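You operate a simulated robot arm through the tools that you are given. There is no shell and no other tool. Be economical: measure what you need, move in short steps, check, and stop when the job is done.

You run a simulated robot arm. Do the job below in one go: nothing can be reset, and whatever is moved stays where it is left.

Task
Change the grey sensor in the holder for the yellow sensor.
Fine: blue star knob loose first, grey sensor in the grey cradle, star knob tight on the new sensor, its window the same way.
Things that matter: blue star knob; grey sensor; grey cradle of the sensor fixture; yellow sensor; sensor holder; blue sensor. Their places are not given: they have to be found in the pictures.

The check looks at the end state, three seconds after you hand in, the way a careful person would. Anything else that was tipped, shoved, dropped, spilled or broken makes it a failure.

Robot
A 7-joint arm with a two-finger parallel gripper, fixed in place. Base frame: the origin is at the foot of the arm, x ahead of it, y to its left, z up; the work surface is at about z = 10. Lengths are in mm, angles in degrees, forces in N, time in s.
With the tool pointing down near the work surface it reaches from about 220 to 580 mm from the base axis. Its first joint turns from -66.0 to 66.0 degrees. Payload 2.5 kg.
The TCP is the grasp point between the finger pads, 23 mm short of the fingertips. In the tool frame z runs along the fingers and y along their closing line. Largest opening 94 mm; finger width 38, thickness 10; the body of the gripper, 54 by 96 mm, starts 39 mm behind the TCP.
Orientation is told as [roll, pitch, yaw] about the base's x, y, z axes, in that order, counted from this pose: with the fingers straight down and closing along the base's y, the tool's x points along the base's -x, its y along +y and its z along -z.

Tools
- The arm moves only by the tool play_rows. Its argument "motion" is a list of rows, each an object (a shift or turn left out is 0, a gripper value left out holds the last) with "angular": the turn, a rotation vector about the base's x, y, z in degrees, a list of three; "linear": the shift along the base's x, y, z in mm, a list of three; "grip": the opening in per cent of the stroke, from 0 (shut) to 100 (fully open). In form: [{"angular": [rx, ry, rz], "linear": [dx, dy, dz], "grip": grip}, ...]. A call has 1 to 8 rows; each row is the pose to reach, as a shift and turn from the pose commanded when the call began. A row lasts 0.2 s, in which the tool goes at most 50 mm and 8.6 degrees; a call with a longer step from one row to the next is refused whole, and so is a gripper value outside its range. Where a pose cannot be reached the arm comes as near as it can. A force on the tool above 90 N (or 10 N above the force at the start of the call, whichever is more), or a blocked arm, ends the call early, and 0.2 s more pass. The fingers move at their own pace (about 108 mm/s each) and stop on an object; they squeeze with about 33 N. The grip force told is the motor's: it shows also when the fingers shut on nothing. Time passes only in rows, and 0.2 s behind the last, so rows that repeat a pose let the fingers close. It gives the time, the measured TCP pose, the force on the tool (base axes), the opening and the grip force at its end, in the units of the frame above (readings bear some noise).
- Cameras (640 x 400 px; columns grow to the right, rows downward): "scene" is fixed at [110.7, -400.7, 549.2]; the picture's right is [0.89, -0.45, 0.00], its down [-0.23, -0.46, -0.86] and it looks along [0.39, 0.76, -0.52] (base axes); focal length 328 px, centre (320, 200). "wrist" rides on the gripper at [86, 16, -74] in the tool frame; the picture's right is [-0.18, 0.98, 0.00], its down [-0.58, -0.11, -0.81] and it looks along [-0.79, -0.15, 0.59] (tool axes); focal length 243 px, centre (320, 200).
- capture(camera): a new picture of that camera. It takes no simulated time.
- pixel_to_xyz(camera, pixels): for up to 12 pixels [column, row] of the newest picture of that camera ("zoom" is the newest enlarged one), the place [x, y, z] in the base frame of the surface seen there, good to about 2 mm. It takes no simulated time.
- inspect(camera, box): a new picture of the part [left, top, right, bottom] of that camera's present view, enlarged. It takes no simulated time.
- finish_job(): hands the job in; it is judged then, once.

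Keep the steps short. Do not move on a guess: measure, check each grasp and each placing, and mend mistakes. In all there are 80 turns and 34 pictures (those below and enlarged ones count). Leave the gripper open and the arm clear of the work at the hand-in unless told otherwise, and finish with a single line.

The tools are called as name(argument=value, ...) on one line, values as JSON. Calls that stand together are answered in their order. play_rows: Moves the arm, as the interface text tells. Its arguments: {"type":"object","properties":{"motion":{"type":"array"}},"required":["motion"]} The other tools are called the same way: capture (camera) takes a picture; pixel_to_xyz (camera, pixels) gives the place of the surface under pixels of a picture; inspect (camera, box) takes an enlarged picture of a part of a camera's view; finish_job () hands the job in.

At the start:

```text
time_s: 0.0
ee_pos: [366.8, 155.3, 383.3]
tcp_rot: [0.0, 0.0, 0.0]
wrist_force: [0.7, 0.4, -0.7]
opening: 94.3
gripper_force: 0.0
```

scene: 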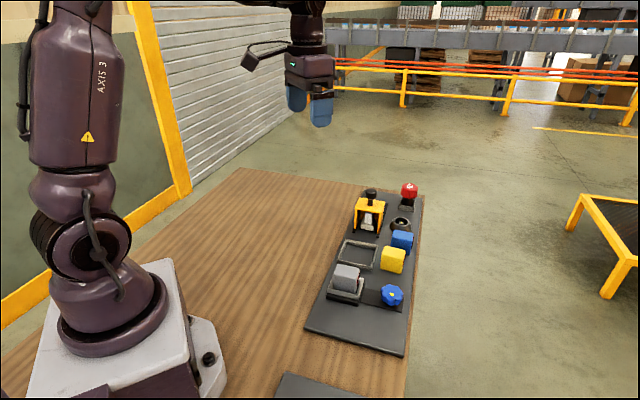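
wrist: 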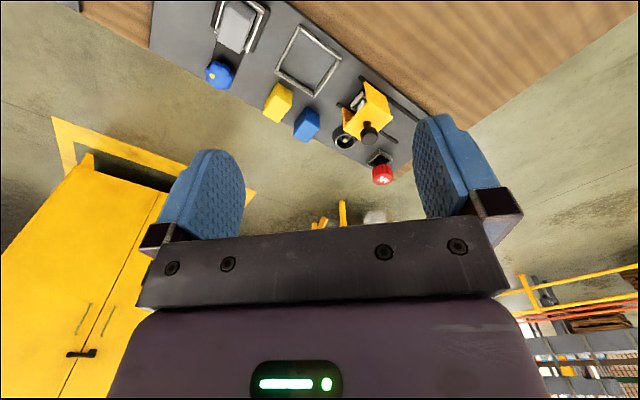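

I see the fixture plate in the scene around (370,270): the grey sensor at (346,277), blue star knob at (391,295), yellow at (393,260), blue sensor at (402,241), and an empty frame at (357,254). I'll enlarge this area first.

inspect(camera="scene", box=[300, 180, 430, 360])

inspect(camera="scene", box=[310, 230, 420, 320])

```text
2.22 times, centred on (365, 270) of scene
```

zoom: 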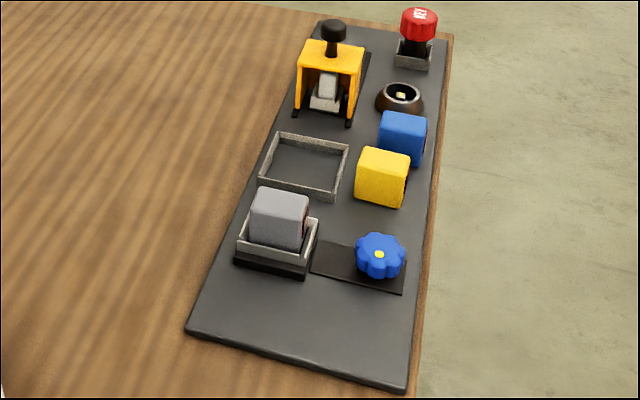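

```text
4.44 times, centred on (365, 275) of scene
```

zoom: 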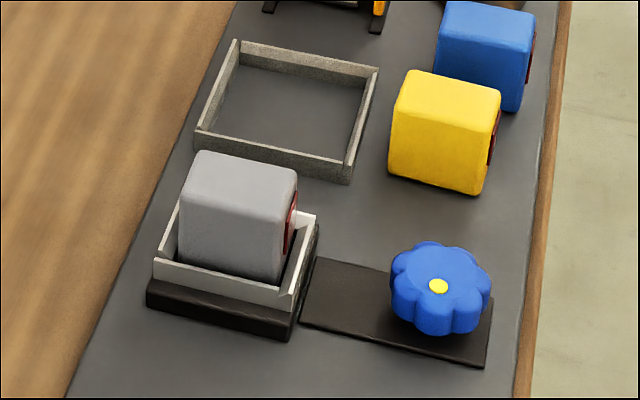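

The empty frame is the grey cradle, and the windows (red) face away from the robot. Next I'll measure the main points in this zoom.

pixel_to_xyz(camera="zoom", pixels=[[205, 158], [290, 178], [270, 265], [190, 225], [165, 270], [310, 218], [438, 286], [400, 280], [485, 275], [435, 250], [445, 325], [310, 290]])

pixel_to_xyz(camera="zoom", pixels=[[412, 76], [495, 95], [480, 120], [395, 110], [475, 185], [236, 43], [374, 70], [350, 178], [198, 134], [280, 110], [450, 10], [530, 20]])

capture(camera="wrist")

```text
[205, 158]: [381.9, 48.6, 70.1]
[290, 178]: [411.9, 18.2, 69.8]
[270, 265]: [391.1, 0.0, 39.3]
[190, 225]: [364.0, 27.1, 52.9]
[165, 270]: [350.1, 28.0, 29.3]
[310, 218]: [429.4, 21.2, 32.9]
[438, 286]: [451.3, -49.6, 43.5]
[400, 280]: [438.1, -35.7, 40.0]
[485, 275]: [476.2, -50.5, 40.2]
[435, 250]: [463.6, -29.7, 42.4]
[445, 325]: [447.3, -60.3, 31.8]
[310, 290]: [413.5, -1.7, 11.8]
```

```text
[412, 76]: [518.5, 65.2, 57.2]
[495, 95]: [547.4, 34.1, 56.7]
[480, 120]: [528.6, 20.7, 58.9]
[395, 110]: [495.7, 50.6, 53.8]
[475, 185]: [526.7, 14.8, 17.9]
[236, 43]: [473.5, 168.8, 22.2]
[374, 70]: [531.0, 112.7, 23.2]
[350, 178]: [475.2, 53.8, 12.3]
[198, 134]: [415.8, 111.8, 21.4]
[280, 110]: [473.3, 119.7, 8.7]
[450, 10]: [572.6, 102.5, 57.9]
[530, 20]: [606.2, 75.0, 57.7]
```

```text
29 pictures are left
```

wrist: 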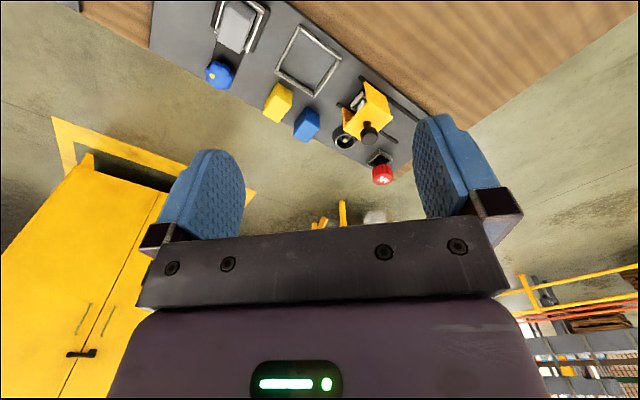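

The fixture lies at about -45° in plan. Next I'll look closely at the knob, the holder and the sensors' windows.

inspect(camera="scene", box=[360, 270, 424, 320])

inspect(camera="wrist", box=[180, 0, 340, 120])

```text
8.00 times, centred on (392, 295) of scene
```

zoom: 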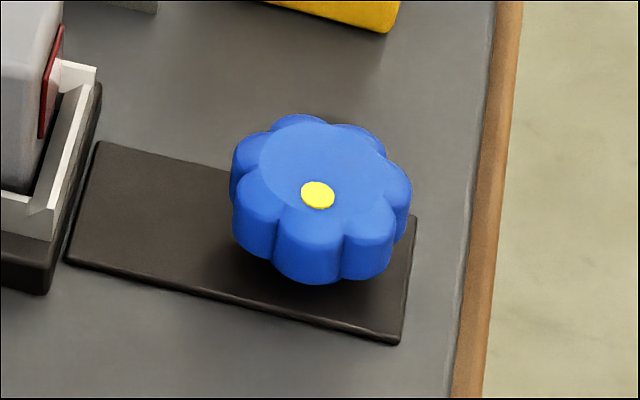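

```text
3.33 times, centred on (260, 60) of wrist
```

zoom: 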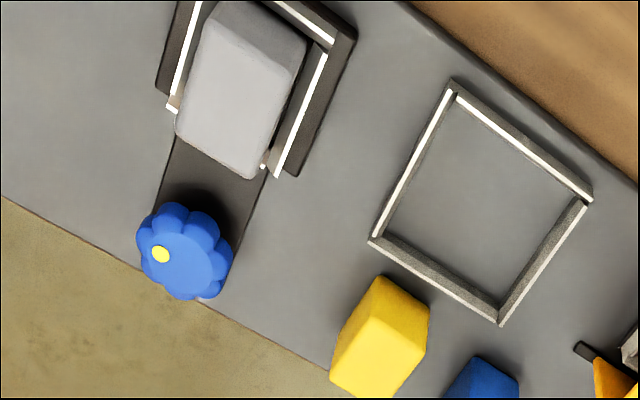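

The knob has eight lobes and an off-centre yellow dot that can serve as an angle mark. Next I'll move above the knob with yaw set to match the fixture, so the wrist camera can see it well.

pixel_to_xyz(camera="zoom", pixels=[[160, 254], [185, 255], [142, 240], [225, 262], [170, 208], [200, 290], [215, 235], [180, 290], [240, 60], [178, 118], [262, 172], [305, 40]])

play_rows(motion=[{"linear": [5, -25, -20], "angular": [0, 0, -8]}, {"linear": [10, -50, -40], "angular": [0, 0, -16]}, {"linear": [15, -75, -60], "angular": [0, 0, -24]}, {"linear": [20, -100, -80], "angular": [0, 0, -32]}, {"linear": [25, -125, -100], "angular": [0, 0, -40]}, {"linear": [30, -150, -120], "angular": [0, 0, -45]}])

capture(camera="wrist")

```text
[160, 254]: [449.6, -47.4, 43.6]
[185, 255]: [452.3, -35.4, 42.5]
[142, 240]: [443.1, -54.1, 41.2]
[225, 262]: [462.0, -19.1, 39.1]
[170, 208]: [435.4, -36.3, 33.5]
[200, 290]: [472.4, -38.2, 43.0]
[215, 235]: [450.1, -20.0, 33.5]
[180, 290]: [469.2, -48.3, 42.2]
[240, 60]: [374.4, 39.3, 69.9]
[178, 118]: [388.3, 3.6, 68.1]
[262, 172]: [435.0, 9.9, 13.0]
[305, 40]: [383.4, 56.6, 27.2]
```

```text
time_s: 1.4
ee_pos: [394.9, 5.5, 262.7]
tcp_rot: [0.0, 0.0, -45.2]
wrist_force: [0.1, -0.6, -0.2]
opening: 94.0
gripper_force: 0.1
```

```text
26 pictures are left
```

wrist: 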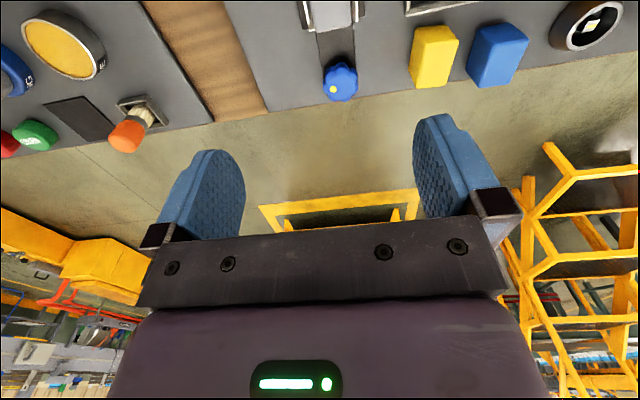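

inspect(camera="wrist", box=[280, 0, 400, 110])

inspect(camera="wrist", box=[290, 0, 550, 110])

```text
3.64 times, centred on (340, 55) of wrist
```

zoom: 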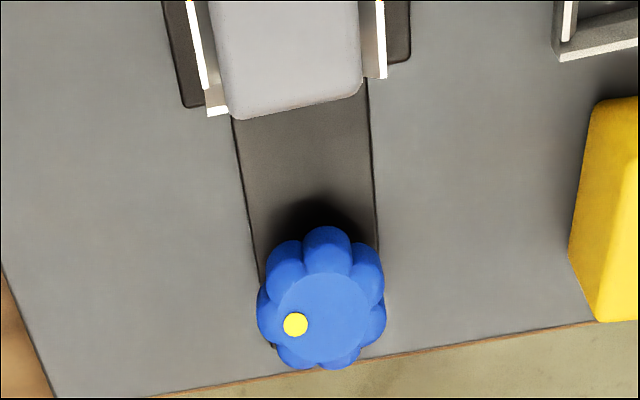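

```text
2.46 times, centred on (420, 55) of wrist
```

zoom: 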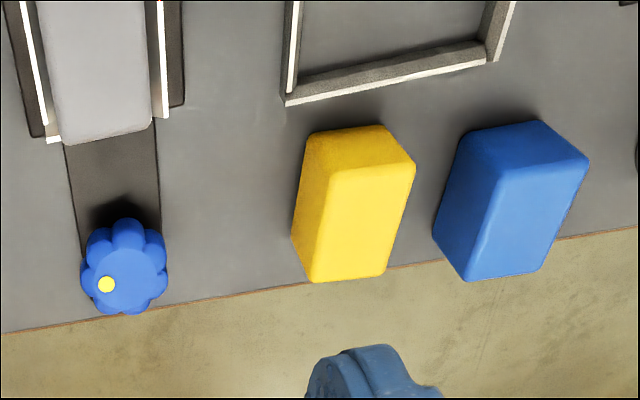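

pixel_to_xyz(camera="zoom", pixels=[[106, 284], [130, 277], [88, 282], [166, 280], [132, 312], [322, 173], [408, 172], [384, 272], [318, 275], [472, 163], [580, 162], [540, 262]])

pixel_to_xyz(camera="zoom", pixels=[[62, 138], [148, 120], [45, 130], [168, 90], [286, 102], [487, 45], [500, 60], [300, 240], [312, 145], [380, 130], [127, 225], [110, 160]])

```text
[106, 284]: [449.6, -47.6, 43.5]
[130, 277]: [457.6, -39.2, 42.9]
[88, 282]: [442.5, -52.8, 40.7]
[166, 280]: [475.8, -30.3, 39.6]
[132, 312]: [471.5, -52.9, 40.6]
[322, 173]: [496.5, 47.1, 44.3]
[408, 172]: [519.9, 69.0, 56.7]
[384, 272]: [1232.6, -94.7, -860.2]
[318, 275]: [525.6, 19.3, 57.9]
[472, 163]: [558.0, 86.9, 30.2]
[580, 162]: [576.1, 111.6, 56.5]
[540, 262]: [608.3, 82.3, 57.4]
```

```text
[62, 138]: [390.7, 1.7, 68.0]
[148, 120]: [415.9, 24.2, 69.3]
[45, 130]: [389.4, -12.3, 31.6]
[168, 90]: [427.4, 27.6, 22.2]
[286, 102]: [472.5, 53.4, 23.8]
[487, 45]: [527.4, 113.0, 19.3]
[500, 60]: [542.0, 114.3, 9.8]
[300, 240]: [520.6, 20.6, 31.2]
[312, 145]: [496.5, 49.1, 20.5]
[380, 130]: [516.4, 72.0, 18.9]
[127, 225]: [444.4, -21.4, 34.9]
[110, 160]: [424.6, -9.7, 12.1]
```

The measurements agree. The knob is at about (458.5, -40) with its top at z 43 and its dot on the -v side. The grey sensor's top is centred near (389, 25) and the yellow's near (522, 43). Next I'll move above the knob with the gripper part open and check the position.

play_rows(motion=[{"linear": [20, -15, -40], "grip": 68}, {"linear": [40, -30, -80]}, {"linear": [63.6, -45.5, -120]}, {"linear": [63.6, -45.5, -160]}, {"linear": [63.6, -45.5, -180]}, {"linear": [63.6, -45.5, -180]}])

capture(camera="wrist")

```text
time_s: 2.8
ee_pos: [460.1, -40.6, 84.1]
tcp_rot: [0.0, 0.0, -45.0]
wrist_force: [-0.9, -0.1, 0.6]
opening: 64.0
gripper_force: 0.0
```

```text
23 pictures are left
```

wrist: 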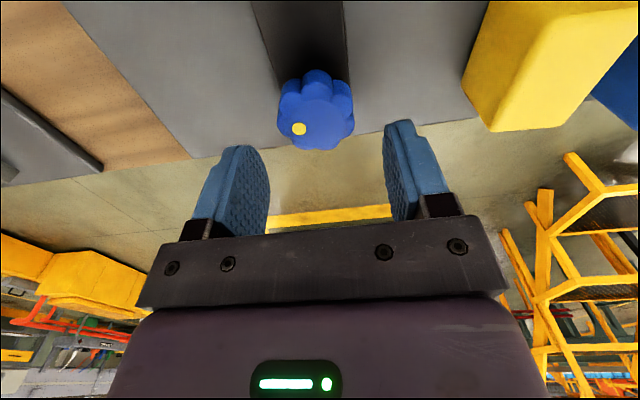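

pixel_to_xyz(camera="wrist", pixels=[[299, 129], [280, 112], [352, 105], [316, 108], [316, 72], [322, 147], [286, 88], [345, 88], [350, 122]])

```text
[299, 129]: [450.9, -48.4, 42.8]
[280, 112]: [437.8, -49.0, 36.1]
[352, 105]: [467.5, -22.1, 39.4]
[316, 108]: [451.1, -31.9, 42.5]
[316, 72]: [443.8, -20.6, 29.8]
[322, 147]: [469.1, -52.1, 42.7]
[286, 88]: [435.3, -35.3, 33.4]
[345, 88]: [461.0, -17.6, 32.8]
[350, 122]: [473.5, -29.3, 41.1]
```

A circle fit puts the knob centre at (455.5, -37.5) with radius 20, so I'll correct by about 4 mm, lower to z 40 and close.

play_rows(motion=[{"linear": [-3.5, 2.8, 0]}, {"linear": [-3.5, 2.8, -20]}, {"linear": [-3.5, 2.8, -42]}, {"linear": [-3.5, 2.8, -42], "grip": 0}, {"linear": [-3.5, 2.8, -42]}, {"linear": [-3.5, 2.8, -42]}])

```text
time_s: 4.2
ee_pos: [454.7, -37.9, 41.1]
tcp_rot: [-0.2, 0.2, -45.1]
wrist_force: [-13.0, -7.6, 3.7]
opening: 42.1
gripper_force: 44.7
```

The gripper holds the knob at 42 mm with a small side force. Next I'll turn it counter-clockwise in steps to loosen it.

play_rows(motion=[{"linear": [-0.7, -0.5, 0], "angular": [0, 0, 8]}, {"linear": [-0.7, -0.5, 0], "angular": [0, 0, 16]}, {"linear": [-0.7, -0.5, 0], "angular": [0, 0, 24]}, {"linear": [-0.7, -0.5, 0], "angular": [0, 0, 32]}, {"linear": [-0.7, -0.5, 0], "angular": [0, 0, 40]}, {"linear": [-0.7, -0.5, 0], "angular": [0, 0, 45]}])

capture(camera="scene")

```text
time_s: 5.6
ee_pos: [455.9, -40.7, 42.2]
tcp_rot: [-0.3, 0.0, 0.0]
wrist_force: [-18.8, -16.8, 25.1]
opening: 42.5
gripper_force: 45.5
```

```text
22 pictures are left
```

scene: 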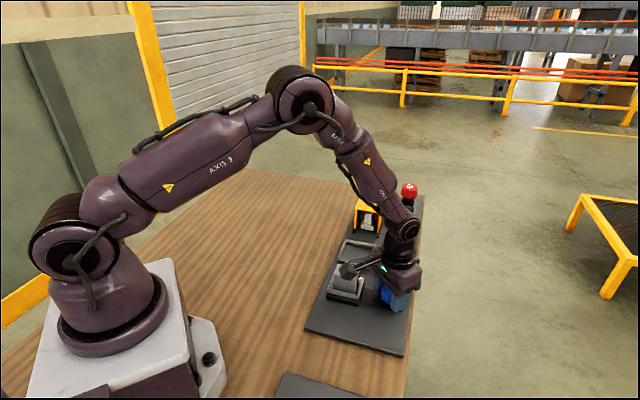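

A 25 N upward push suggests the knob is rising on its thread. I'll release to ease the force and look at the dot.

play_rows(motion=[{"grip": 68}, {"grip": 68}, {"linear": [0, 0, 20]}, {"linear": [0, 0, 45]}])

capture(camera="wrist")

```text
time_s: 6.6
ee_pos: [453.0, -35.0, 87.4]
tcp_rot: [0.0, 0.0, -0.1]
wrist_force: [-0.1, 0.6, -0.6]
opening: 64.1
gripper_force: 0.0
```

```text
21 pictures are left
```

wrist: 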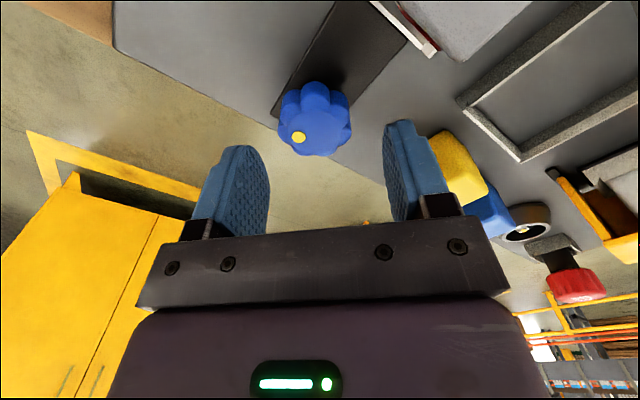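

pixel_to_xyz(camera="wrist", pixels=[[299, 137], [316, 115], [280, 122], [350, 112], [315, 83], [286, 98], [345, 98], [350, 130], [320, 152], [290, 148]])

```text
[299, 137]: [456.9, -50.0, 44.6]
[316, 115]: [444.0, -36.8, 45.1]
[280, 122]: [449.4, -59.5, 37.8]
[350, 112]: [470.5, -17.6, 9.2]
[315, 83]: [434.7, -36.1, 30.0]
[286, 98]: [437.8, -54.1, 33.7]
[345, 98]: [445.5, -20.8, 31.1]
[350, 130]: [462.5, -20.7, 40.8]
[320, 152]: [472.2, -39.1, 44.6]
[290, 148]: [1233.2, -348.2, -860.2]
```

The dot has moved from about 243° to 284°, so the knob turned about 40° and rose 1–2 mm, which means counter-clockwise loosens it. Next I'll regrip on the refitted centre (454.5, -39) and turn further, following the rise.

play_rows(motion=[{"linear": [0.3, -1.5, -20]}, {"linear": [0.3, -1.5, -43]}, {"linear": [0.3, -1.5, -43], "grip": 0}, {"linear": [0.3, -1.5, -43]}, {"linear": [0.3, -1.5, -43]}])

play_rows(motion=[{"linear": [0, 0, 0.3], "angular": [0, 0, 8]}, {"linear": [0, 0, 0.6], "angular": [0, 0, 16]}, {"linear": [0, 0, 0.9], "angular": [0, 0, 24]}, {"linear": [0, 0, 1.2], "angular": [0, 0, 32]}, {"linear": [0, 0, 1.5], "angular": [0, 0, 40]}, {"linear": [0, 0, 1.8], "angular": [0, 0, 48]}, {"linear": [0, 0, 2.1], "angular": [0, 0, 56]}, {"linear": [0, 0, 2.4], "angular": [0, 0, 64]}])

```text
time_s: 7.8
ee_pos: [453.4, -41.7, 44.1]
tcp_rot: [-0.1, 0.1, 0.0]
wrist_force: [-3.0, -9.8, -0.4]
opening: 41.9
gripper_force: 44.7
```

```text
time_s: 9.6
ee_pos: [456.2, -44.6, 46.3]
tcp_rot: [-0.2, 0.3, 63.9]
wrist_force: [-10.5, -25.4, 10.8]
opening: 42.2
gripper_force: 45.1
```

The gripper is being pulled toward -y, so the real centre lies a little further that way. I'll release, lift and look again.

play_rows(motion=[{"grip": 68}, {"grip": 68}, {"linear": [0, 0, 20]}, {"linear": [0, 0, 45]}])

inspect(camera="wrist", box=[240, 40, 400, 180])

```text
time_s: 10.6
ee_pos: [457.0, -38.5, 89.3]
tcp_rot: [0.0, -0.1, 64.0]
wrist_force: [0.4, -0.4, 0.1]
opening: 63.9
gripper_force: 0.1
```

```text
2.86 times, centred on (320, 110) of wrist
```

zoom: 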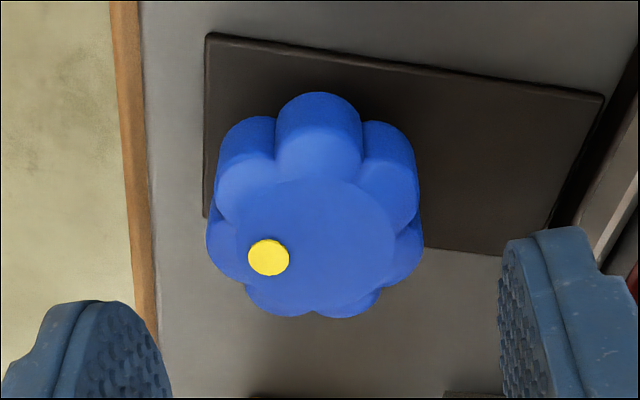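

pixel_to_xyz(camera="zoom", pixels=[[268, 257], [318, 235], [208, 240], [420, 240], [318, 95], [250, 120], [400, 135], [215, 180], [345, 312], [265, 300], [230, 50], [230, 205]])

inspect(camera="scene", box=[310, 230, 430, 320])

```text
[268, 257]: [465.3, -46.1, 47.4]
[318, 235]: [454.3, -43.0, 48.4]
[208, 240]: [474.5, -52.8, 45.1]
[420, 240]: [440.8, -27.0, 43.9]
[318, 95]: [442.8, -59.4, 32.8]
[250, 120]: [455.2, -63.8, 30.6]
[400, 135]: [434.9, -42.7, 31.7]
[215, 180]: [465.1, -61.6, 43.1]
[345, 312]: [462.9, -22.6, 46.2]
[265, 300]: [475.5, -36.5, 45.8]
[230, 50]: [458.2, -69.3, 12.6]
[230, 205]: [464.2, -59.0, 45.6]
```

```text
4.44 times, centred on (370, 275) of scene
```

zoom: 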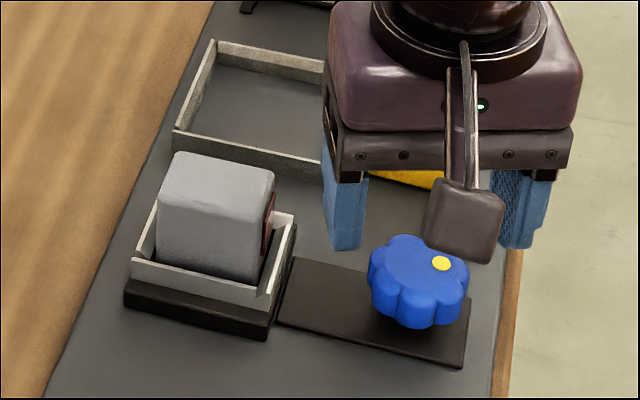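

The dot is now at about 340°, so the knob has turned about 100° in all, and its top has risen from 43 to 47.5 mm. The centre averaged over the views is (456.5, -40.3). I'll rewind the wrist in the air and turn once more to see whether it reaches a stop.

play_rows(motion=[{"angular": [0, 0, -8]}, {"angular": [0, 0, -16]}, {"angular": [0, 0, -24]}, {"angular": [0, 0, -32]}, {"angular": [0, 0, -40]}, {"angular": [0, 0, -48]}, {"angular": [0, 0, -56]}, {"linear": [1.9, -1.1, 0], "angular": [0, 0, -64]}])

play_rows(motion=[{"linear": [0, 0, -20]}, {"linear": [0, 0, -44]}, {"linear": [0, 0, -44], "grip": 0}, {"linear": [0, 0, -44]}, {"linear": [0, 0, -44]}])

play_rows(motion=[{"linear": [0, 0, 0.3], "angular": [0, 0, 8]}, {"linear": [0, 0, 0.6], "angular": [0, 0, 16]}, {"linear": [0, 0, 0.9], "angular": [0, 0, 24]}, {"linear": [0, 0, 1.2], "angular": [0, 0, 32]}, {"linear": [0, 0, 1.5], "angular": [0, 0, 40]}, {"linear": [0, 0, 1.8], "angular": [0, 0, 48]}, {"linear": [0, 0, 2.1], "angular": [0, 0, 56]}, {"linear": [0, 0, 2.4], "angular": [0, 0, 64]}])

```text
time_s: 12.4
ee_pos: [457.1, -41.2, 90.8]
tcp_rot: [0.0, -0.1, -0.1]
wrist_force: [-0.1, -0.3, -0.6]
opening: 64.1
gripper_force: 0.1
```

```text
time_s: 13.6
ee_pos: [456.3, -40.2, 48.7]
tcp_rot: [-0.1, 0.0, 0.1]
wrist_force: [-1.6, 1.8, 0.0]
opening: 43.4
gripper_force: 44.9
```

```text
time_s: 15.4
ee_pos: [456.2, -40.2, 49.1]
tcp_rot: [0.1, 0.1, 64.0]
wrist_force: [-23.1, -0.1, 25.8]
opening: 43.1
gripper_force: 44.9
```

play_rows(motion=[{"grip": 68}, {"grip": 68}, {"linear": [0, 0, 20]}, {"linear": [0, 0, 45]}])

inspect(camera="wrist", box=[240, 40, 400, 180])

```text
time_s: 16.4
ee_pos: [455.3, -42.1, 92.7]
tcp_rot: [-0.1, 0.0, 64.0]
wrist_force: [-0.2, -0.8, 0.7]
opening: 64.2
gripper_force: 0.0
```

```text
2.86 times, centred on (320, 110) of wrist
```

zoom: 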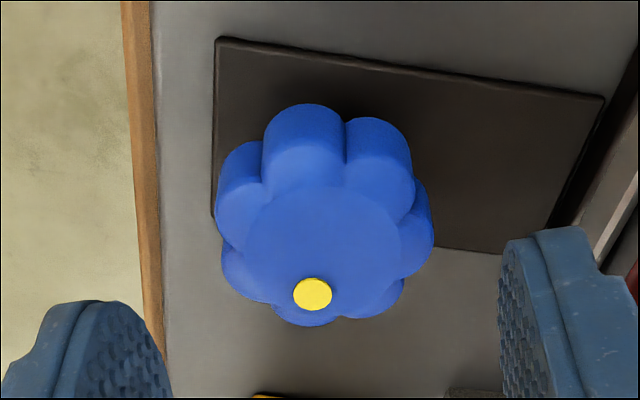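

pixel_to_xyz(camera="zoom", pixels=[[312, 294], [325, 245], [330, 190], [220, 190], [432, 235], [300, 107], [310, 322]])

```text
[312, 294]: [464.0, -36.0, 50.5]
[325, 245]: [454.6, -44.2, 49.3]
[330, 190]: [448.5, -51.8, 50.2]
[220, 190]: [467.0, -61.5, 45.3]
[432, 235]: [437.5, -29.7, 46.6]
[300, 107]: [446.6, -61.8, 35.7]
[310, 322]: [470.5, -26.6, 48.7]
```

The dot is now at about 37°, about 155° in all, and the top has risen to 50 mm. I'll do one more turn for margin, which will also show whether there's a stop.

play_rows(motion=[{"angular": [0, 0, -8]}, {"angular": [0, 0, -16]}, {"angular": [0, 0, -24]}, {"angular": [0, 0, -32]}, {"angular": [0, 0, -40]}, {"angular": [0, 0, -48]}, {"angular": [0, 0, -56]}, {"angular": [0, 0, -64]}])

play_rows(motion=[{"linear": [0, 0, -20]}, {"linear": [0, 0, -42]}, {"linear": [0, 0, -42], "grip": 0}, {"linear": [0, 0, -42]}, {"linear": [0, 0, -42]}])

play_rows(motion=[{"linear": [0, 0, 0.4], "angular": [0, 0, 8]}, {"linear": [0, 0, 0.8], "angular": [0, 0, 16]}, {"linear": [0, 0, 1.2], "angular": [0, 0, 24]}, {"linear": [0, 0, 1.6], "angular": [0, 0, 32]}, {"linear": [0, 0, 2.0], "angular": [0, 0, 40]}, {"linear": [0, 0, 2.4], "angular": [0, 0, 48]}, {"linear": [0, 0, 2.8], "angular": [0, 0, 56]}, {"linear": [0, 0, 3.2], "angular": [0, 0, 64]}])

play_rows(motion=[{"grip": 68}, {"grip": 68}, {"linear": [0, 0, 20]}, {"linear": [0, 0, 45]}])

inspect(camera="wrist", box=[240, 40, 400, 180])

```text
time_s: 18.2
ee_pos: [457.3, -39.1, 92.1]
tcp_rot: [-0.1, 0.0, -0.1]
wrist_force: [0.5, -0.1, -0.7]
opening: 63.9
gripper_force: 0.1
```

```text
time_s: 19.4
ee_pos: [458.2, -40.3, 50.7]
tcp_rot: [0.0, 0.0, 0.1]
wrist_force: [-3.7, 7.6, 0.5]
opening: 43.7
gripper_force: 45.1
```

```text
time_s: 21.2
ee_pos: [458.0, -40.6, 54.4]
tcp_rot: [0.1, 0.0, 64.1]
wrist_force: [-4.8, 4.3, -6.5]
opening: 42.4
gripper_force: 45.0
```

```text
time_s: 22.2
ee_pos: [457.8, -41.2, 98.7]
tcp_rot: [-0.1, 0.0, 64.1]
wrist_force: [1.2, -0.8, -0.3]
opening: 64.1
gripper_force: 0.1
```

```text
2.86 times, centred on (320, 110) of wrist
```

zoom: 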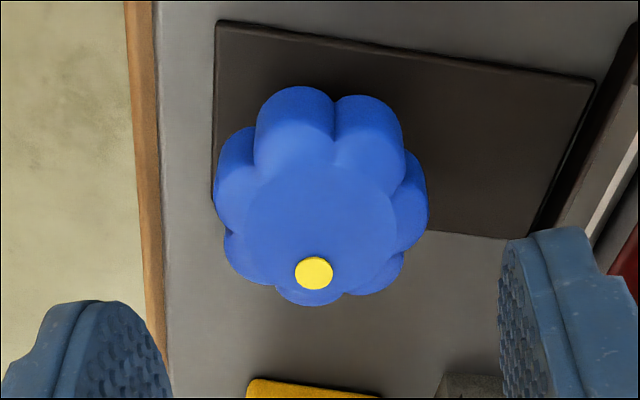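

The dot hasn't moved since the last view, so the knob is at its loose stop, about 155° from tight. Next I'll go above the grey sensor at yaw about -46, with the fingers closing across its width.

play_rows(motion=[{"linear": [0, 0, 30], "angular": [0, 0, -8]}, {"linear": [0, 0, 60], "angular": [0, 0, -16]}, {"linear": [-10, 10, 70], "angular": [0, 0, -24]}, {"linear": [-20, 20, 80], "angular": [0, 0, -32]}, {"linear": [-30, 30, 80], "angular": [0, 0, -40]}, {"linear": [-40, 40, 80], "angular": [0, 0, -48]}, {"linear": [-55, 55, 80], "angular": [0, 0, -56]}, {"linear": [-67.5, 65.3, 80], "angular": [0, 0, -64]}])

play_rows(motion=[{"angular": [0, 0, -8]}, {"angular": [0, 0, -16]}, {"angular": [0, 0, -24]}, {"angular": [0, 0, -32]}, {"angular": [0, 0, -40]}, {"linear": [0, 0, -20], "angular": [0, 0, -46]}, {"linear": [0, 0, -40], "angular": [0, 0, -46]}])

capture(camera="wrist")

```text
time_s: 24.0
ee_pos: [391.4, 25.4, 181.3]
tcp_rot: [-0.1, 0.0, -0.1]
wrist_force: [0.8, -0.6, 0.3]
opening: 63.9
gripper_force: 0.0
```

```text
time_s: 25.6
ee_pos: [392.2, 22.3, 140.4]
tcp_rot: [0.0, 0.0, -46.1]
wrist_force: [-0.4, 0.3, -1.3]
opening: 63.9
gripper_force: 0.0
```

```text
16 pictures are left
```

wrist: 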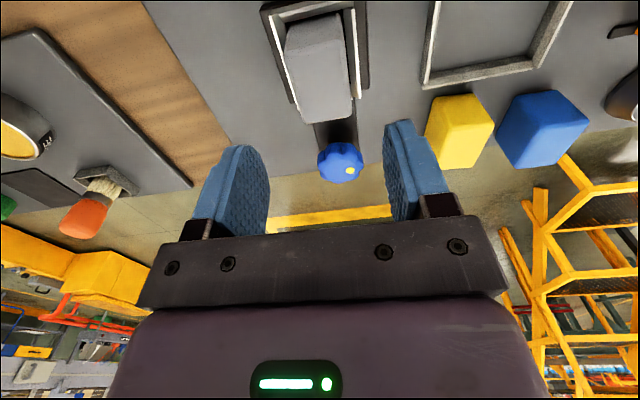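

inspect(camera="wrist", box=[240, 0, 400, 130])

pixel_to_xyz(camera="wrist", pixels=[[287, 50], [302, 118], [352, 105], [343, 45], [300, 24], [340, 18], [265, 12], [357, 5], [294, 105], [362, 90], [320, 60]])

```text
3.08 times, centred on (320, 65) of wrist
```

zoom: 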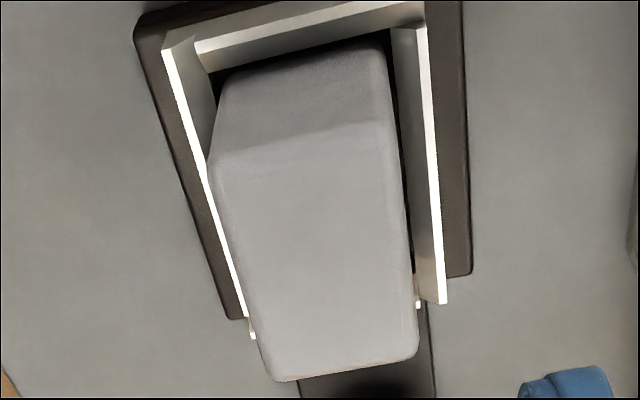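

```text
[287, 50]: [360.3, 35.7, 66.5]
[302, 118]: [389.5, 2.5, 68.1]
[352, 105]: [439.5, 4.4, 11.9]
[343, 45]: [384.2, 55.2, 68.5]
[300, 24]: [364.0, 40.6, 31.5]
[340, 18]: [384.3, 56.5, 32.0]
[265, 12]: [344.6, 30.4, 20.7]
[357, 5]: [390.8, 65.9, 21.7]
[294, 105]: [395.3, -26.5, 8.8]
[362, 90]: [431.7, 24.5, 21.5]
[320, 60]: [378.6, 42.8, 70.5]
```

pixel_to_xyz(camera="zoom", pixels=[[222, 168], [382, 130], [275, 368], [410, 345], [218, 80], [375, 45], [172, 55], [240, 290], [422, 30], [440, 290], [252, 335], [418, 305]])

```text
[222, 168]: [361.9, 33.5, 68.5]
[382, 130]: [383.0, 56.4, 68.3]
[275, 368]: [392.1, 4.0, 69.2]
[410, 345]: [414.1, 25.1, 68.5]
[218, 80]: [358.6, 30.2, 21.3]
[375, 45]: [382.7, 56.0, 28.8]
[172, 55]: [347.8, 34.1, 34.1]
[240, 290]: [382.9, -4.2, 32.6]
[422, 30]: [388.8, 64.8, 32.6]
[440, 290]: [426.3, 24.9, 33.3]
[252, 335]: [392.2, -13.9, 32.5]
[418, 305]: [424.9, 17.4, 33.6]
```

The grey sensor's top is centred at (387.8, 29.8), lies at -45° and is about 31 × 43 mm with its top at z 69. Next I'll lower to z 65, which keeps the tips above the 33 mm walls, and grip it.

play_rows(motion=[{"linear": [-1.2, 4.8, -25], "angular": [0, 0, 1]}, {"linear": [-1.2, 4.8, -50], "angular": [0, 0, 1]}, {"linear": [-1.2, 4.8, -75], "angular": [0, 0, 1]}, {"linear": [-1.2, 4.8, -75], "angular": [0, 0, 1], "grip": 0}, {"linear": [-1.2, 4.8, -75], "angular": [0, 0, 1]}, {"linear": [-1.2, 4.8, -75], "angular": [0, 0, 1]}])

```text
time_s: 27.0
ee_pos: [390.9, 29.5, 63.5]
tcp_rot: [-0.1, 0.0, -45.0]
wrist_force: [-5.7, -4.9, 0.0]
opening: 35.3
gripper_force: 33.0
```

The sensor is held at 35 mm. Next I'll lift it straight up.

play_rows(motion=[{"linear": [-0.4, -0.4, 5]}, {"linear": [-0.4, -0.4, 15]}, {"linear": [-0.4, -0.4, 35]}, {"linear": [-0.4, -0.4, 60]}, {"linear": [-0.4, -0.4, 75]}])

capture(camera="scene")

```text
time_s: 28.2
ee_pos: [389.4, 29.1, 140.9]
tcp_rot: [0.0, 0.0, -45.0]
wrist_force: [0.7, 0.0, -0.6]
opening: 35.6
gripper_force: 32.7
```

```text
14 pictures are left
```

scene: 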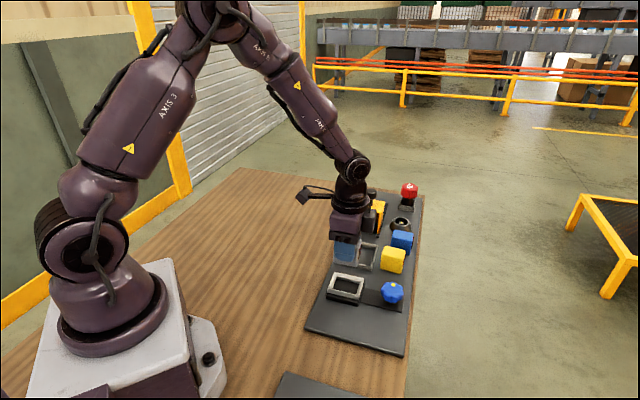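

The grey sensor is out of the holder. Before moving it to the cradle, centred at about (473, 112), I'll measure the yellow hood next to it for clearance.

pixel_to_xyz(camera="scene", pixels=[[379, 206], [382, 232], [371, 192], [384, 204], [376, 228], [391, 294], [393, 286], [372, 246], [375, 262]])

inspect(camera="wrist", box=[220, 0, 600, 240])

```text
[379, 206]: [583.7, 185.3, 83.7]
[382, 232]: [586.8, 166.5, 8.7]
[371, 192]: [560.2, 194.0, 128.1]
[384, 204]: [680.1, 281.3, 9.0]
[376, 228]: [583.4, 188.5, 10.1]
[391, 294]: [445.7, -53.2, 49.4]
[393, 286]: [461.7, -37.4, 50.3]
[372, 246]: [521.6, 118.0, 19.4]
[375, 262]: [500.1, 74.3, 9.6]
```

```text
1.67 times, centred on (410, 120) of wrist
```

zoom: 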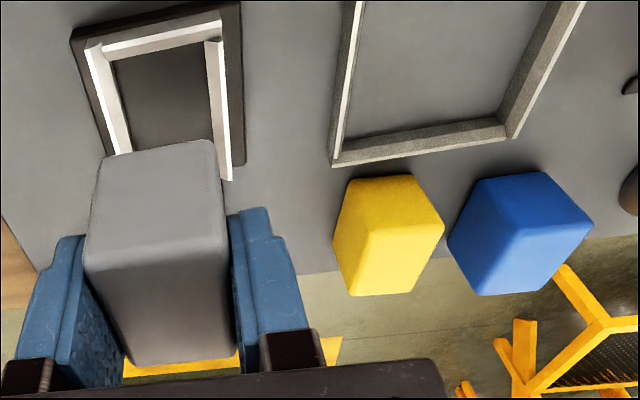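

pixel_to_xyz(camera="zoom", pixels=[[336, 160], [500, 125], [345, 140], [495, 118], [355, 15], [545, 30], [100, 48], [215, 42], [125, 150], [225, 175], [170, 90], [113, 150]])

play_rows(motion=[{"linear": [20, 20, 10]}, {"linear": [45, 42, 10]}, {"linear": [70, 66, 10]}, {"linear": [85.8, 82.3, 10]}, {"linear": [85.8, 82.3, 0]}])

capture(camera="scene")

```text
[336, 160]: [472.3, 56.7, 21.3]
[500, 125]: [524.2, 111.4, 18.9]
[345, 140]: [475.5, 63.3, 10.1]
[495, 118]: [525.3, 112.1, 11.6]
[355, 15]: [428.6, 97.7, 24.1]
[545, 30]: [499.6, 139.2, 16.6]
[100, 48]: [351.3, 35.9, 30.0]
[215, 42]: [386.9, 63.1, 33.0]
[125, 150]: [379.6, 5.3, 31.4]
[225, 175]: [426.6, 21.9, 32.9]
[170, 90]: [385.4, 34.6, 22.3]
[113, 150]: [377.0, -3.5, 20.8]
```

```text
time_s: 29.4
ee_pos: [475.1, 111.9, 140.2]
tcp_rot: [0.0, 0.0, -45.0]
wrist_force: [-0.8, 0.6, -0.6]
opening: 35.5
gripper_force: 33.0
```

```text
12 pictures are left
```

scene: 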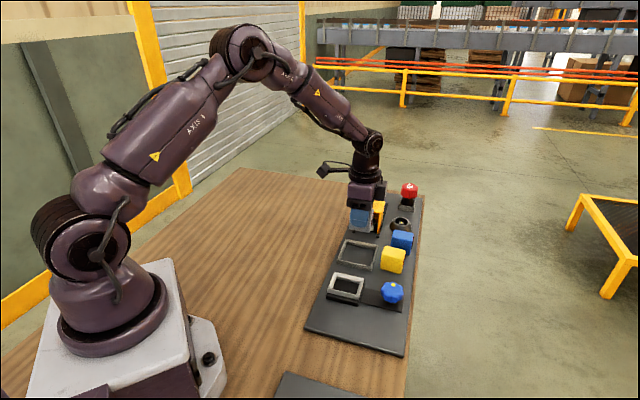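

I'm over the cradle with its floor at z ≈ 10. The holder floor was 22.3 with the TCP at 65, so release will be at TCP ≈ 53.

play_rows(motion=[{"linear": [0, 0, -30]}, {"linear": [0, 0, -60]}, {"linear": [0, 0, -78]}, {"linear": [0, 0, -84]}, {"linear": [0, 0, -86.5]}])

```text
time_s: 30.6
ee_pos: [475.9, 112.4, 52.8]
tcp_rot: [0.0, 0.0, -45.0]
wrist_force: [0.5, -0.5, -1.0]
opening: 35.4
gripper_force: 33.5
```

There's no contact yet, so I'll lower in small steps.

play_rows(motion=[{"linear": [0, 0, -0.7]}, {"linear": [0, 0, -1.4]}, {"linear": [0, 0, -2]}])

```text
time_s: 31.4
ee_pos: [474.5, 112.1, 52.3]
tcp_rot: [0.0, 0.0, -45.0]
wrist_force: [-2.6, 1.0, 3.3]
opening: 35.2
gripper_force: 33.1
```

The force has risen to 3.3 N, so the sensor is on the floor. Next I'll open to 60 mm and rise.

play_rows(motion=[{"grip": 60}, {"grip": 60}, {"linear": [0, 0, 30]}, {"linear": [0, 0, 65]}, {"linear": [0, 0, 100]}])

inspect(camera="wrist", box=[200, 0, 520, 200])

```text
time_s: 32.6
ee_pos: [472.2, 112.7, 150.0]
tcp_rot: [0.0, 0.0, -45.0]
wrist_force: [-0.1, 0.7, 0.9]
opening: 56.6
gripper_force: 0.1
```

```text
2.00 times, centred on (360, 100) of wrist
```

zoom: 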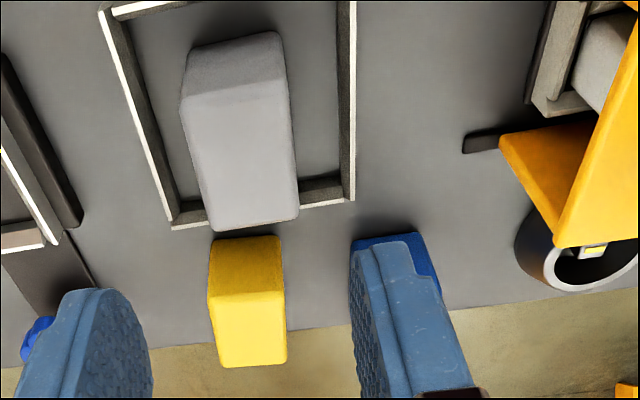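

The grey sensor is in the cradle, centred. Next I'll measure the yellow one.

pixel_to_xyz(camera="zoom", pixels=[[213, 298], [282, 294], [225, 360], [284, 356], [215, 243], [280, 240], [208, 290], [248, 330], [353, 245], [355, 300], [290, 215], [235, 205]])

```text
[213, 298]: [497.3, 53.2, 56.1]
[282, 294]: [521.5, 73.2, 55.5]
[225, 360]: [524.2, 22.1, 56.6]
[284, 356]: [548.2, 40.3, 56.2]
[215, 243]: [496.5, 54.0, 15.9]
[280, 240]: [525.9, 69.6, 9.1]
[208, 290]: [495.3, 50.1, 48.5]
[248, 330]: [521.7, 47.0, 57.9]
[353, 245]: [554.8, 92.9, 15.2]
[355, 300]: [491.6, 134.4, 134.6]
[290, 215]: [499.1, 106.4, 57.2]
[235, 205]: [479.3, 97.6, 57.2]
```

The yellow sensor is centred at (522.8, 47.2), lies at about -50.5° and has its top at 57. Next I'll move over it, align, lower to TCP 53 and grip.

play_rows(motion=[{"linear": [17, -22, 0], "angular": [0, 0, -2]}, {"linear": [34, -44, 0], "angular": [0, 0, -4]}, {"linear": [49.6, -64.5, 0], "angular": [0, 0, -5.5]}, {"linear": [49.6, -64.5, -30], "angular": [0, 0, -5.5]}, {"linear": [49.6, -64.5, -50], "angular": [0, 0, -5.5]}])

inspect(camera="wrist", box=[160, 0, 480, 200])

```text
time_s: 33.8
ee_pos: [522.2, 44.8, 100.8]
tcp_rot: [0.1, 0.1, -50.4]
wrist_force: [0.2, 0.4, 0.6]
opening: 56.3
gripper_force: 0.0
```

```text
2.00 times, centred on (320, 100) of wrist
```

zoom: 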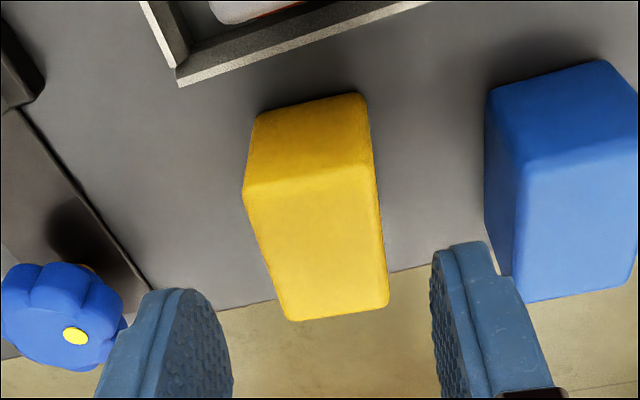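

pixel_to_xyz(camera="zoom", pixels=[[250, 198], [370, 168], [292, 314], [384, 302], [495, 95], [525, 295], [488, 180]])

```text
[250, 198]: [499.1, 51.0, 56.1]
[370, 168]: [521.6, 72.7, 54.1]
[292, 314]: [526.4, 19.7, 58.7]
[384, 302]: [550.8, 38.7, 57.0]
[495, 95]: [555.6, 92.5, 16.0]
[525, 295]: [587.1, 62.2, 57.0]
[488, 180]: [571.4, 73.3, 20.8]
```

play_rows(motion=[{"linear": [0.9, -0.7, -20], "angular": [0, 0, 0.5]}, {"linear": [0.9, -0.7, -48], "angular": [0, 0, 0.5]}, {"linear": [0.9, -0.7, -48], "angular": [0, 0, 0.5], "grip": 0}, {"linear": [0.9, -0.7, -48], "angular": [0, 0, 0.5]}, {"linear": [0.9, -0.7, -48], "angular": [0, 0, 0.5]}])

play_rows(motion=[{"linear": [0, 0, 10]}, {"linear": [0, 0, 40]}, {"linear": [0, 0, 80]}, {"linear": [0, 0, 95]}])

capture(camera="wrist")

```text
time_s: 35.0
ee_pos: [522.7, 45.5, 52.9]
tcp_rot: [-0.1, 0.0, -50.1]
wrist_force: [-0.8, -0.2, -0.1]
opening: 35.3
gripper_force: 33.0
```

```text
time_s: 36.0
ee_pos: [524.2, 46.6, 148.1]
tcp_rot: [-0.1, 0.0, -50.0]
wrist_force: [0.6, 0.2, -0.3]
opening: 35.2
gripper_force: 33.1
```

```text
9 pictures are left
```

wrist: 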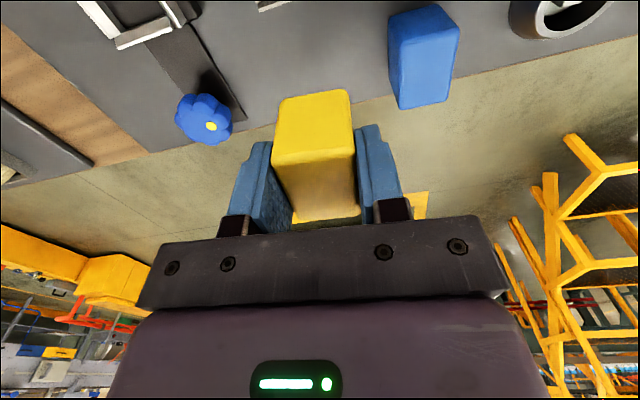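

The yellow sensor is held. The holder is now unobstructed in the scene view, so I'll measure its inside.

inspect(camera="scene", box=[320, 250, 420, 320])

```text
5.71 times, centred on (370, 285) of scene
```

zoom: 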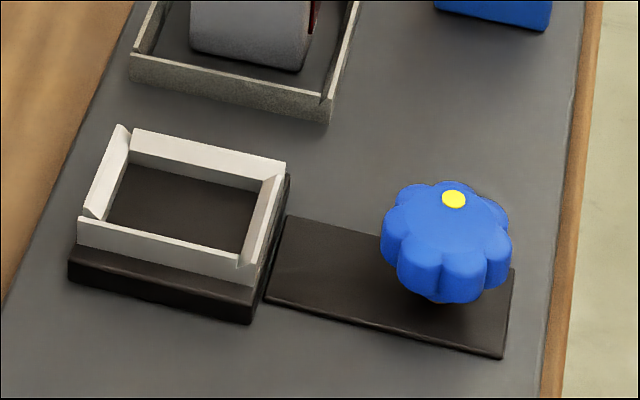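

pixel_to_xyz(camera="zoom", pixels=[[137, 131], [282, 161], [127, 129], [88, 214], [80, 219], [237, 255], [246, 263], [280, 178], [130, 166], [258, 190], [180, 205], [240, 240]])

```text
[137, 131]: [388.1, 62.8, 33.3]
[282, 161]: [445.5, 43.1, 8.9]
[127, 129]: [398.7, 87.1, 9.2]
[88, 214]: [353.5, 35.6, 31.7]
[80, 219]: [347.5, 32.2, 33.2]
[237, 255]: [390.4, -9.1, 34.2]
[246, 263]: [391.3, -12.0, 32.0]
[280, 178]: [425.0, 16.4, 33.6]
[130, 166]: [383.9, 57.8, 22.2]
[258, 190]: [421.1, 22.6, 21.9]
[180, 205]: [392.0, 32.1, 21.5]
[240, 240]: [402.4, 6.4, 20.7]
```

The holder's inside spans u 231–281 mm and v about 277–313 mm. Grey sat at u ≈ 253, v ≈ 294.6, so I'll bring yellow over (388.3, 28.4) at yaw -45.

play_rows(motion=[{"linear": [-35, -5, 0], "angular": [0, 0, 1]}, {"linear": [-70, -10, 0], "angular": [0, 0, 3]}, {"linear": [-105, -15, 0], "angular": [0, 0, 5]}, {"linear": [-135.4, -18.1, 0], "angular": [0, 0, 5]}, {"linear": [-135.4, -18.1, -30], "angular": [0, 0, 5]}, {"linear": [-135.4, -18.1, -60], "angular": [0, 0, 5]}])

inspect(camera="scene", box=[310, 220, 430, 310])

```text
time_s: 37.4
ee_pos: [388.3, 29.1, 86.4]
tcp_rot: [0.0, 0.0, -45.0]
wrist_force: [-0.8, 1.4, -0.5]
opening: 35.4
gripper_force: 33.3
```

```text
4.44 times, centred on (370, 265) of scene
```

zoom: 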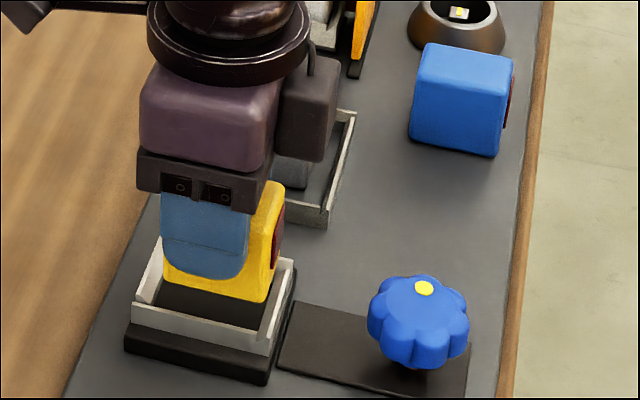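

The window faces outward, toward the knob, and the sensor is lined up over the holder. Next I'll lower slowly and watch the force.

play_rows(motion=[{"linear": [0, 0, -5]}, {"linear": [0, 0, -10]}, {"linear": [0, 0, -14]}, {"linear": [0, 0, -17]}, {"linear": [0, 0, -20]}])

```text
time_s: 38.6
ee_pos: [388.8, 28.6, 67.8]
tcp_rot: [-0.1, 0.1, -45.1]
wrist_force: [-3.2, 6.2, -0.7]
opening: 35.8
gripper_force: 32.8
```

A slight push of 7 N toward the back wall suggests the slanted front lip is guiding the sensor. I'll shift 1 mm with it and continue down.

play_rows(motion=[{"linear": [-0.9, 0.9, 0]}, {"linear": [-0.9, 0.9, -0.8]}, {"linear": [-0.9, 0.9, -1.6]}, {"linear": [-0.9, 0.9, -2.4]}])

```text
time_s: 39.6
ee_pos: [388.6, 28.3, 66.7]
tcp_rot: [0.0, -0.1, -45.1]
wrist_force: [-0.8, 0.8, -0.1]
opening: 35.3
gripper_force: 32.7
```

play_rows(motion=[{"linear": [0, 0, -0.8]}, {"linear": [0, 0, -1.6]}, {"linear": [0, 0, -2.4]}])

```text
time_s: 40.4
ee_pos: [389.1, 28.5, 63.7]
tcp_rot: [0.0, 0.0, -45.0]
wrist_force: [0.1, -0.6, -0.9]
opening: 35.5
gripper_force: 32.7
```

play_rows(motion=[{"linear": [0, 0, -0.7]}, {"linear": [0, 0, -1.4]}, {"linear": [0, 0, -2.0]}])

```text
time_s: 41.2
ee_pos: [388.6, 29.2, 62.8]
tcp_rot: [0.0, -0.1, -45.0]
wrist_force: [-6.3, 0.9, 18.3]
opening: 35.3
gripper_force: 32.8
```

Contact at 18 N means it's seated on the floor. Next I'll release, rise and inspect.

play_rows(motion=[{"linear": [0, 0, 0.7], "grip": 60}, {"linear": [0, 0, 0.7], "grip": 60}, {"linear": [0, 0, 30]}, {"linear": [0, 0, 65]}, {"linear": [0, 0, 78]}])

inspect(camera="wrist", box=[240, 0, 400, 130])

```text
time_s: 42.4
ee_pos: [389.3, 28.2, 140.6]
tcp_rot: [0.0, 0.0, -45.0]
wrist_force: [-0.1, 0.2, -0.3]
opening: 56.3
gripper_force: 0.0
```

```text
3.08 times, centred on (320, 65) of wrist
```

zoom: 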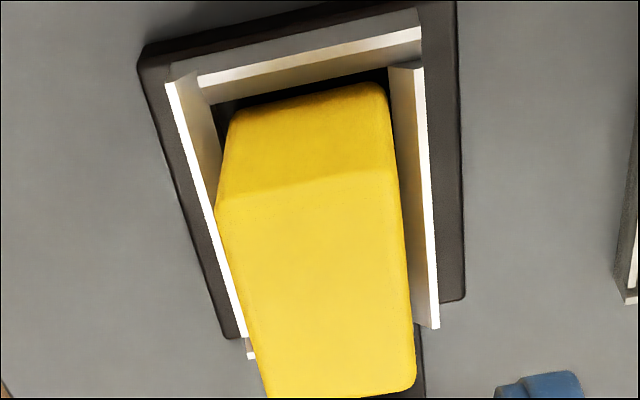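

pixel_to_xyz(camera="zoom", pixels=[[228, 205], [390, 172], [275, 388], [410, 378], [300, 300], [235, 115], [375, 88]])

```text
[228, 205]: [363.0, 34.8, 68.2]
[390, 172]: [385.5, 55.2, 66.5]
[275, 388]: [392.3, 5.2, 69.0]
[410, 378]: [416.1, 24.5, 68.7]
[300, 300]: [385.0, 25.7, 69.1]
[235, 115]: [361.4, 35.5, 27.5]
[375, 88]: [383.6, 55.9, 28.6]
```

Yellow now sits where grey was: corners within 1.5–2.5 mm, same height, window outward. Next I'll go to the knob with the wrist turned to +64° for tightening clockwise.

play_rows(motion=[{"linear": [10, -10, 10], "angular": [0, 0, 8], "grip": 68}, {"linear": [20, -20, 10], "angular": [0, 0, 16]}, {"linear": [30, -30, 10], "angular": [0, 0, 24]}, {"linear": [40, -40, 10], "angular": [0, 0, 32]}, {"linear": [50, -50, 10], "angular": [0, 0, 40]}, {"linear": [60, -60, 10], "angular": [0, 0, 48]}, {"linear": [69.1, -69.6, 10], "angular": [0, 0, 56]}, {"linear": [69.1, -69.6, 0], "angular": [0, 0, 64]}])

play_rows(motion=[{"linear": [0, 0, 0], "angular": [0, 0, 8]}, {"linear": [0, 0, 0], "angular": [0, 0, 16]}, {"linear": [0, 0, 0], "angular": [0, 0, 24]}, {"linear": [0, 0, -10], "angular": [0, 0, 32]}, {"linear": [0, 0, -25], "angular": [0, 0, 40]}, {"linear": [0, 0, -40], "angular": [0, 0, 45]}])

play_rows(motion=[{"linear": [0, 0, -25]}, {"linear": [0, 0, -51]}, {"linear": [0, 0, -51], "grip": 0}, {"linear": [0, 0, -51]}, {"linear": [0, 0, -51]}])

```text
time_s: 44.2
ee_pos: [457.2, -38.7, 139.7]
tcp_rot: [-0.1, 0.0, 19.1]
wrist_force: [0.1, -0.1, -0.1]
opening: 63.6
gripper_force: 0.1
```

```text
time_s: 45.6
ee_pos: [460.8, -40.6, 100.8]
tcp_rot: [0.1, 0.0, 64.1]
wrist_force: [0.0, -0.3, 0.5]
opening: 63.9
gripper_force: 0.0
```

```text
time_s: 46.8
ee_pos: [458.7, -40.2, 46.7]
tcp_rot: [0.1, 0.1, 64.0]
wrist_force: [-9.9, 3.1, 3.6]
opening: 42.1
gripper_force: 45.3
```

The knob is gripped at 42 mm. Next I'll turn it clockwise 109° in two calls, following it down.

play_rows(motion=[{"linear": [0, 0, -0.3], "angular": [0, 0, -8]}, {"linear": [0, 0, -0.7], "angular": [0, 0, -16]}, {"linear": [0, 0, -1.0], "angular": [0, 0, -24]}, {"linear": [0, 0, -1.4], "angular": [0, 0, -32]}, {"linear": [0, 0, -1.7], "angular": [0, 0, -40]}, {"linear": [0, 0, -2.1], "angular": [0, 0, -48]}, {"linear": [0, 0, -2.4], "angular": [0, 0, -56]}, {"linear": [0, 0, -2.8], "angular": [0, 0, -64]}])

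play_rows(motion=[{"linear": [0, 0, -0.3], "angular": [0, 0, -8]}, {"linear": [0, 0, -0.7], "angular": [0, 0, -16]}, {"linear": [0, 0, -1.0], "angular": [0, 0, -24]}, {"linear": [0, 0, -1.4], "angular": [0, 0, -32]}, {"linear": [0, 0, -1.7], "angular": [0, 0, -40]}, {"linear": [0, 0, -2.0], "angular": [0, 0, -46]}])

play_rows(motion=[{"grip": 68}, {"grip": 68}, {"linear": [0, 0, 20]}, {"linear": [0, 0, 50]}])

inspect(camera="wrist", box=[240, 40, 400, 180])

```text
time_s: 48.6
ee_pos: [458.5, -39.4, 46.4]
tcp_rot: [0.0, -0.2, -0.1]
wrist_force: [6.5, 4.1, -15.1]
opening: 42.1
gripper_force: 45.1
```

```text
time_s: 50.0
ee_pos: [458.0, -40.9, 43.5]
tcp_rot: [-0.2, 0.0, -46.2]
wrist_force: [-3.3, -1.8, -4.2]
opening: 42.1
gripper_force: 44.6
```

```text
time_s: 51.0
ee_pos: [459.8, -41.6, 93.7]
tcp_rot: [0.0, 0.0, -46.0]
wrist_force: [-0.3, 0.0, 0.4]
opening: 63.7
gripper_force: 0.1
```

```text
2.86 times, centred on (320, 110) of wrist
```

zoom: 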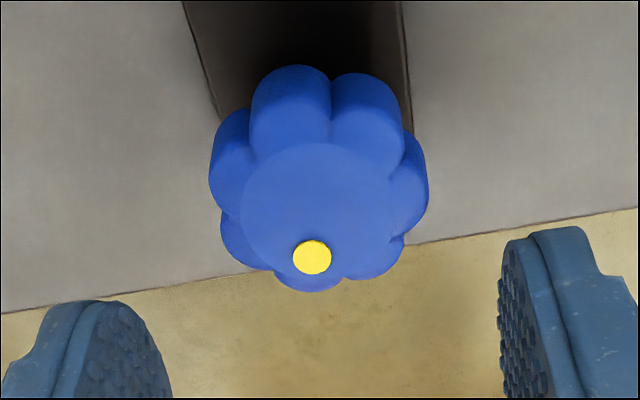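

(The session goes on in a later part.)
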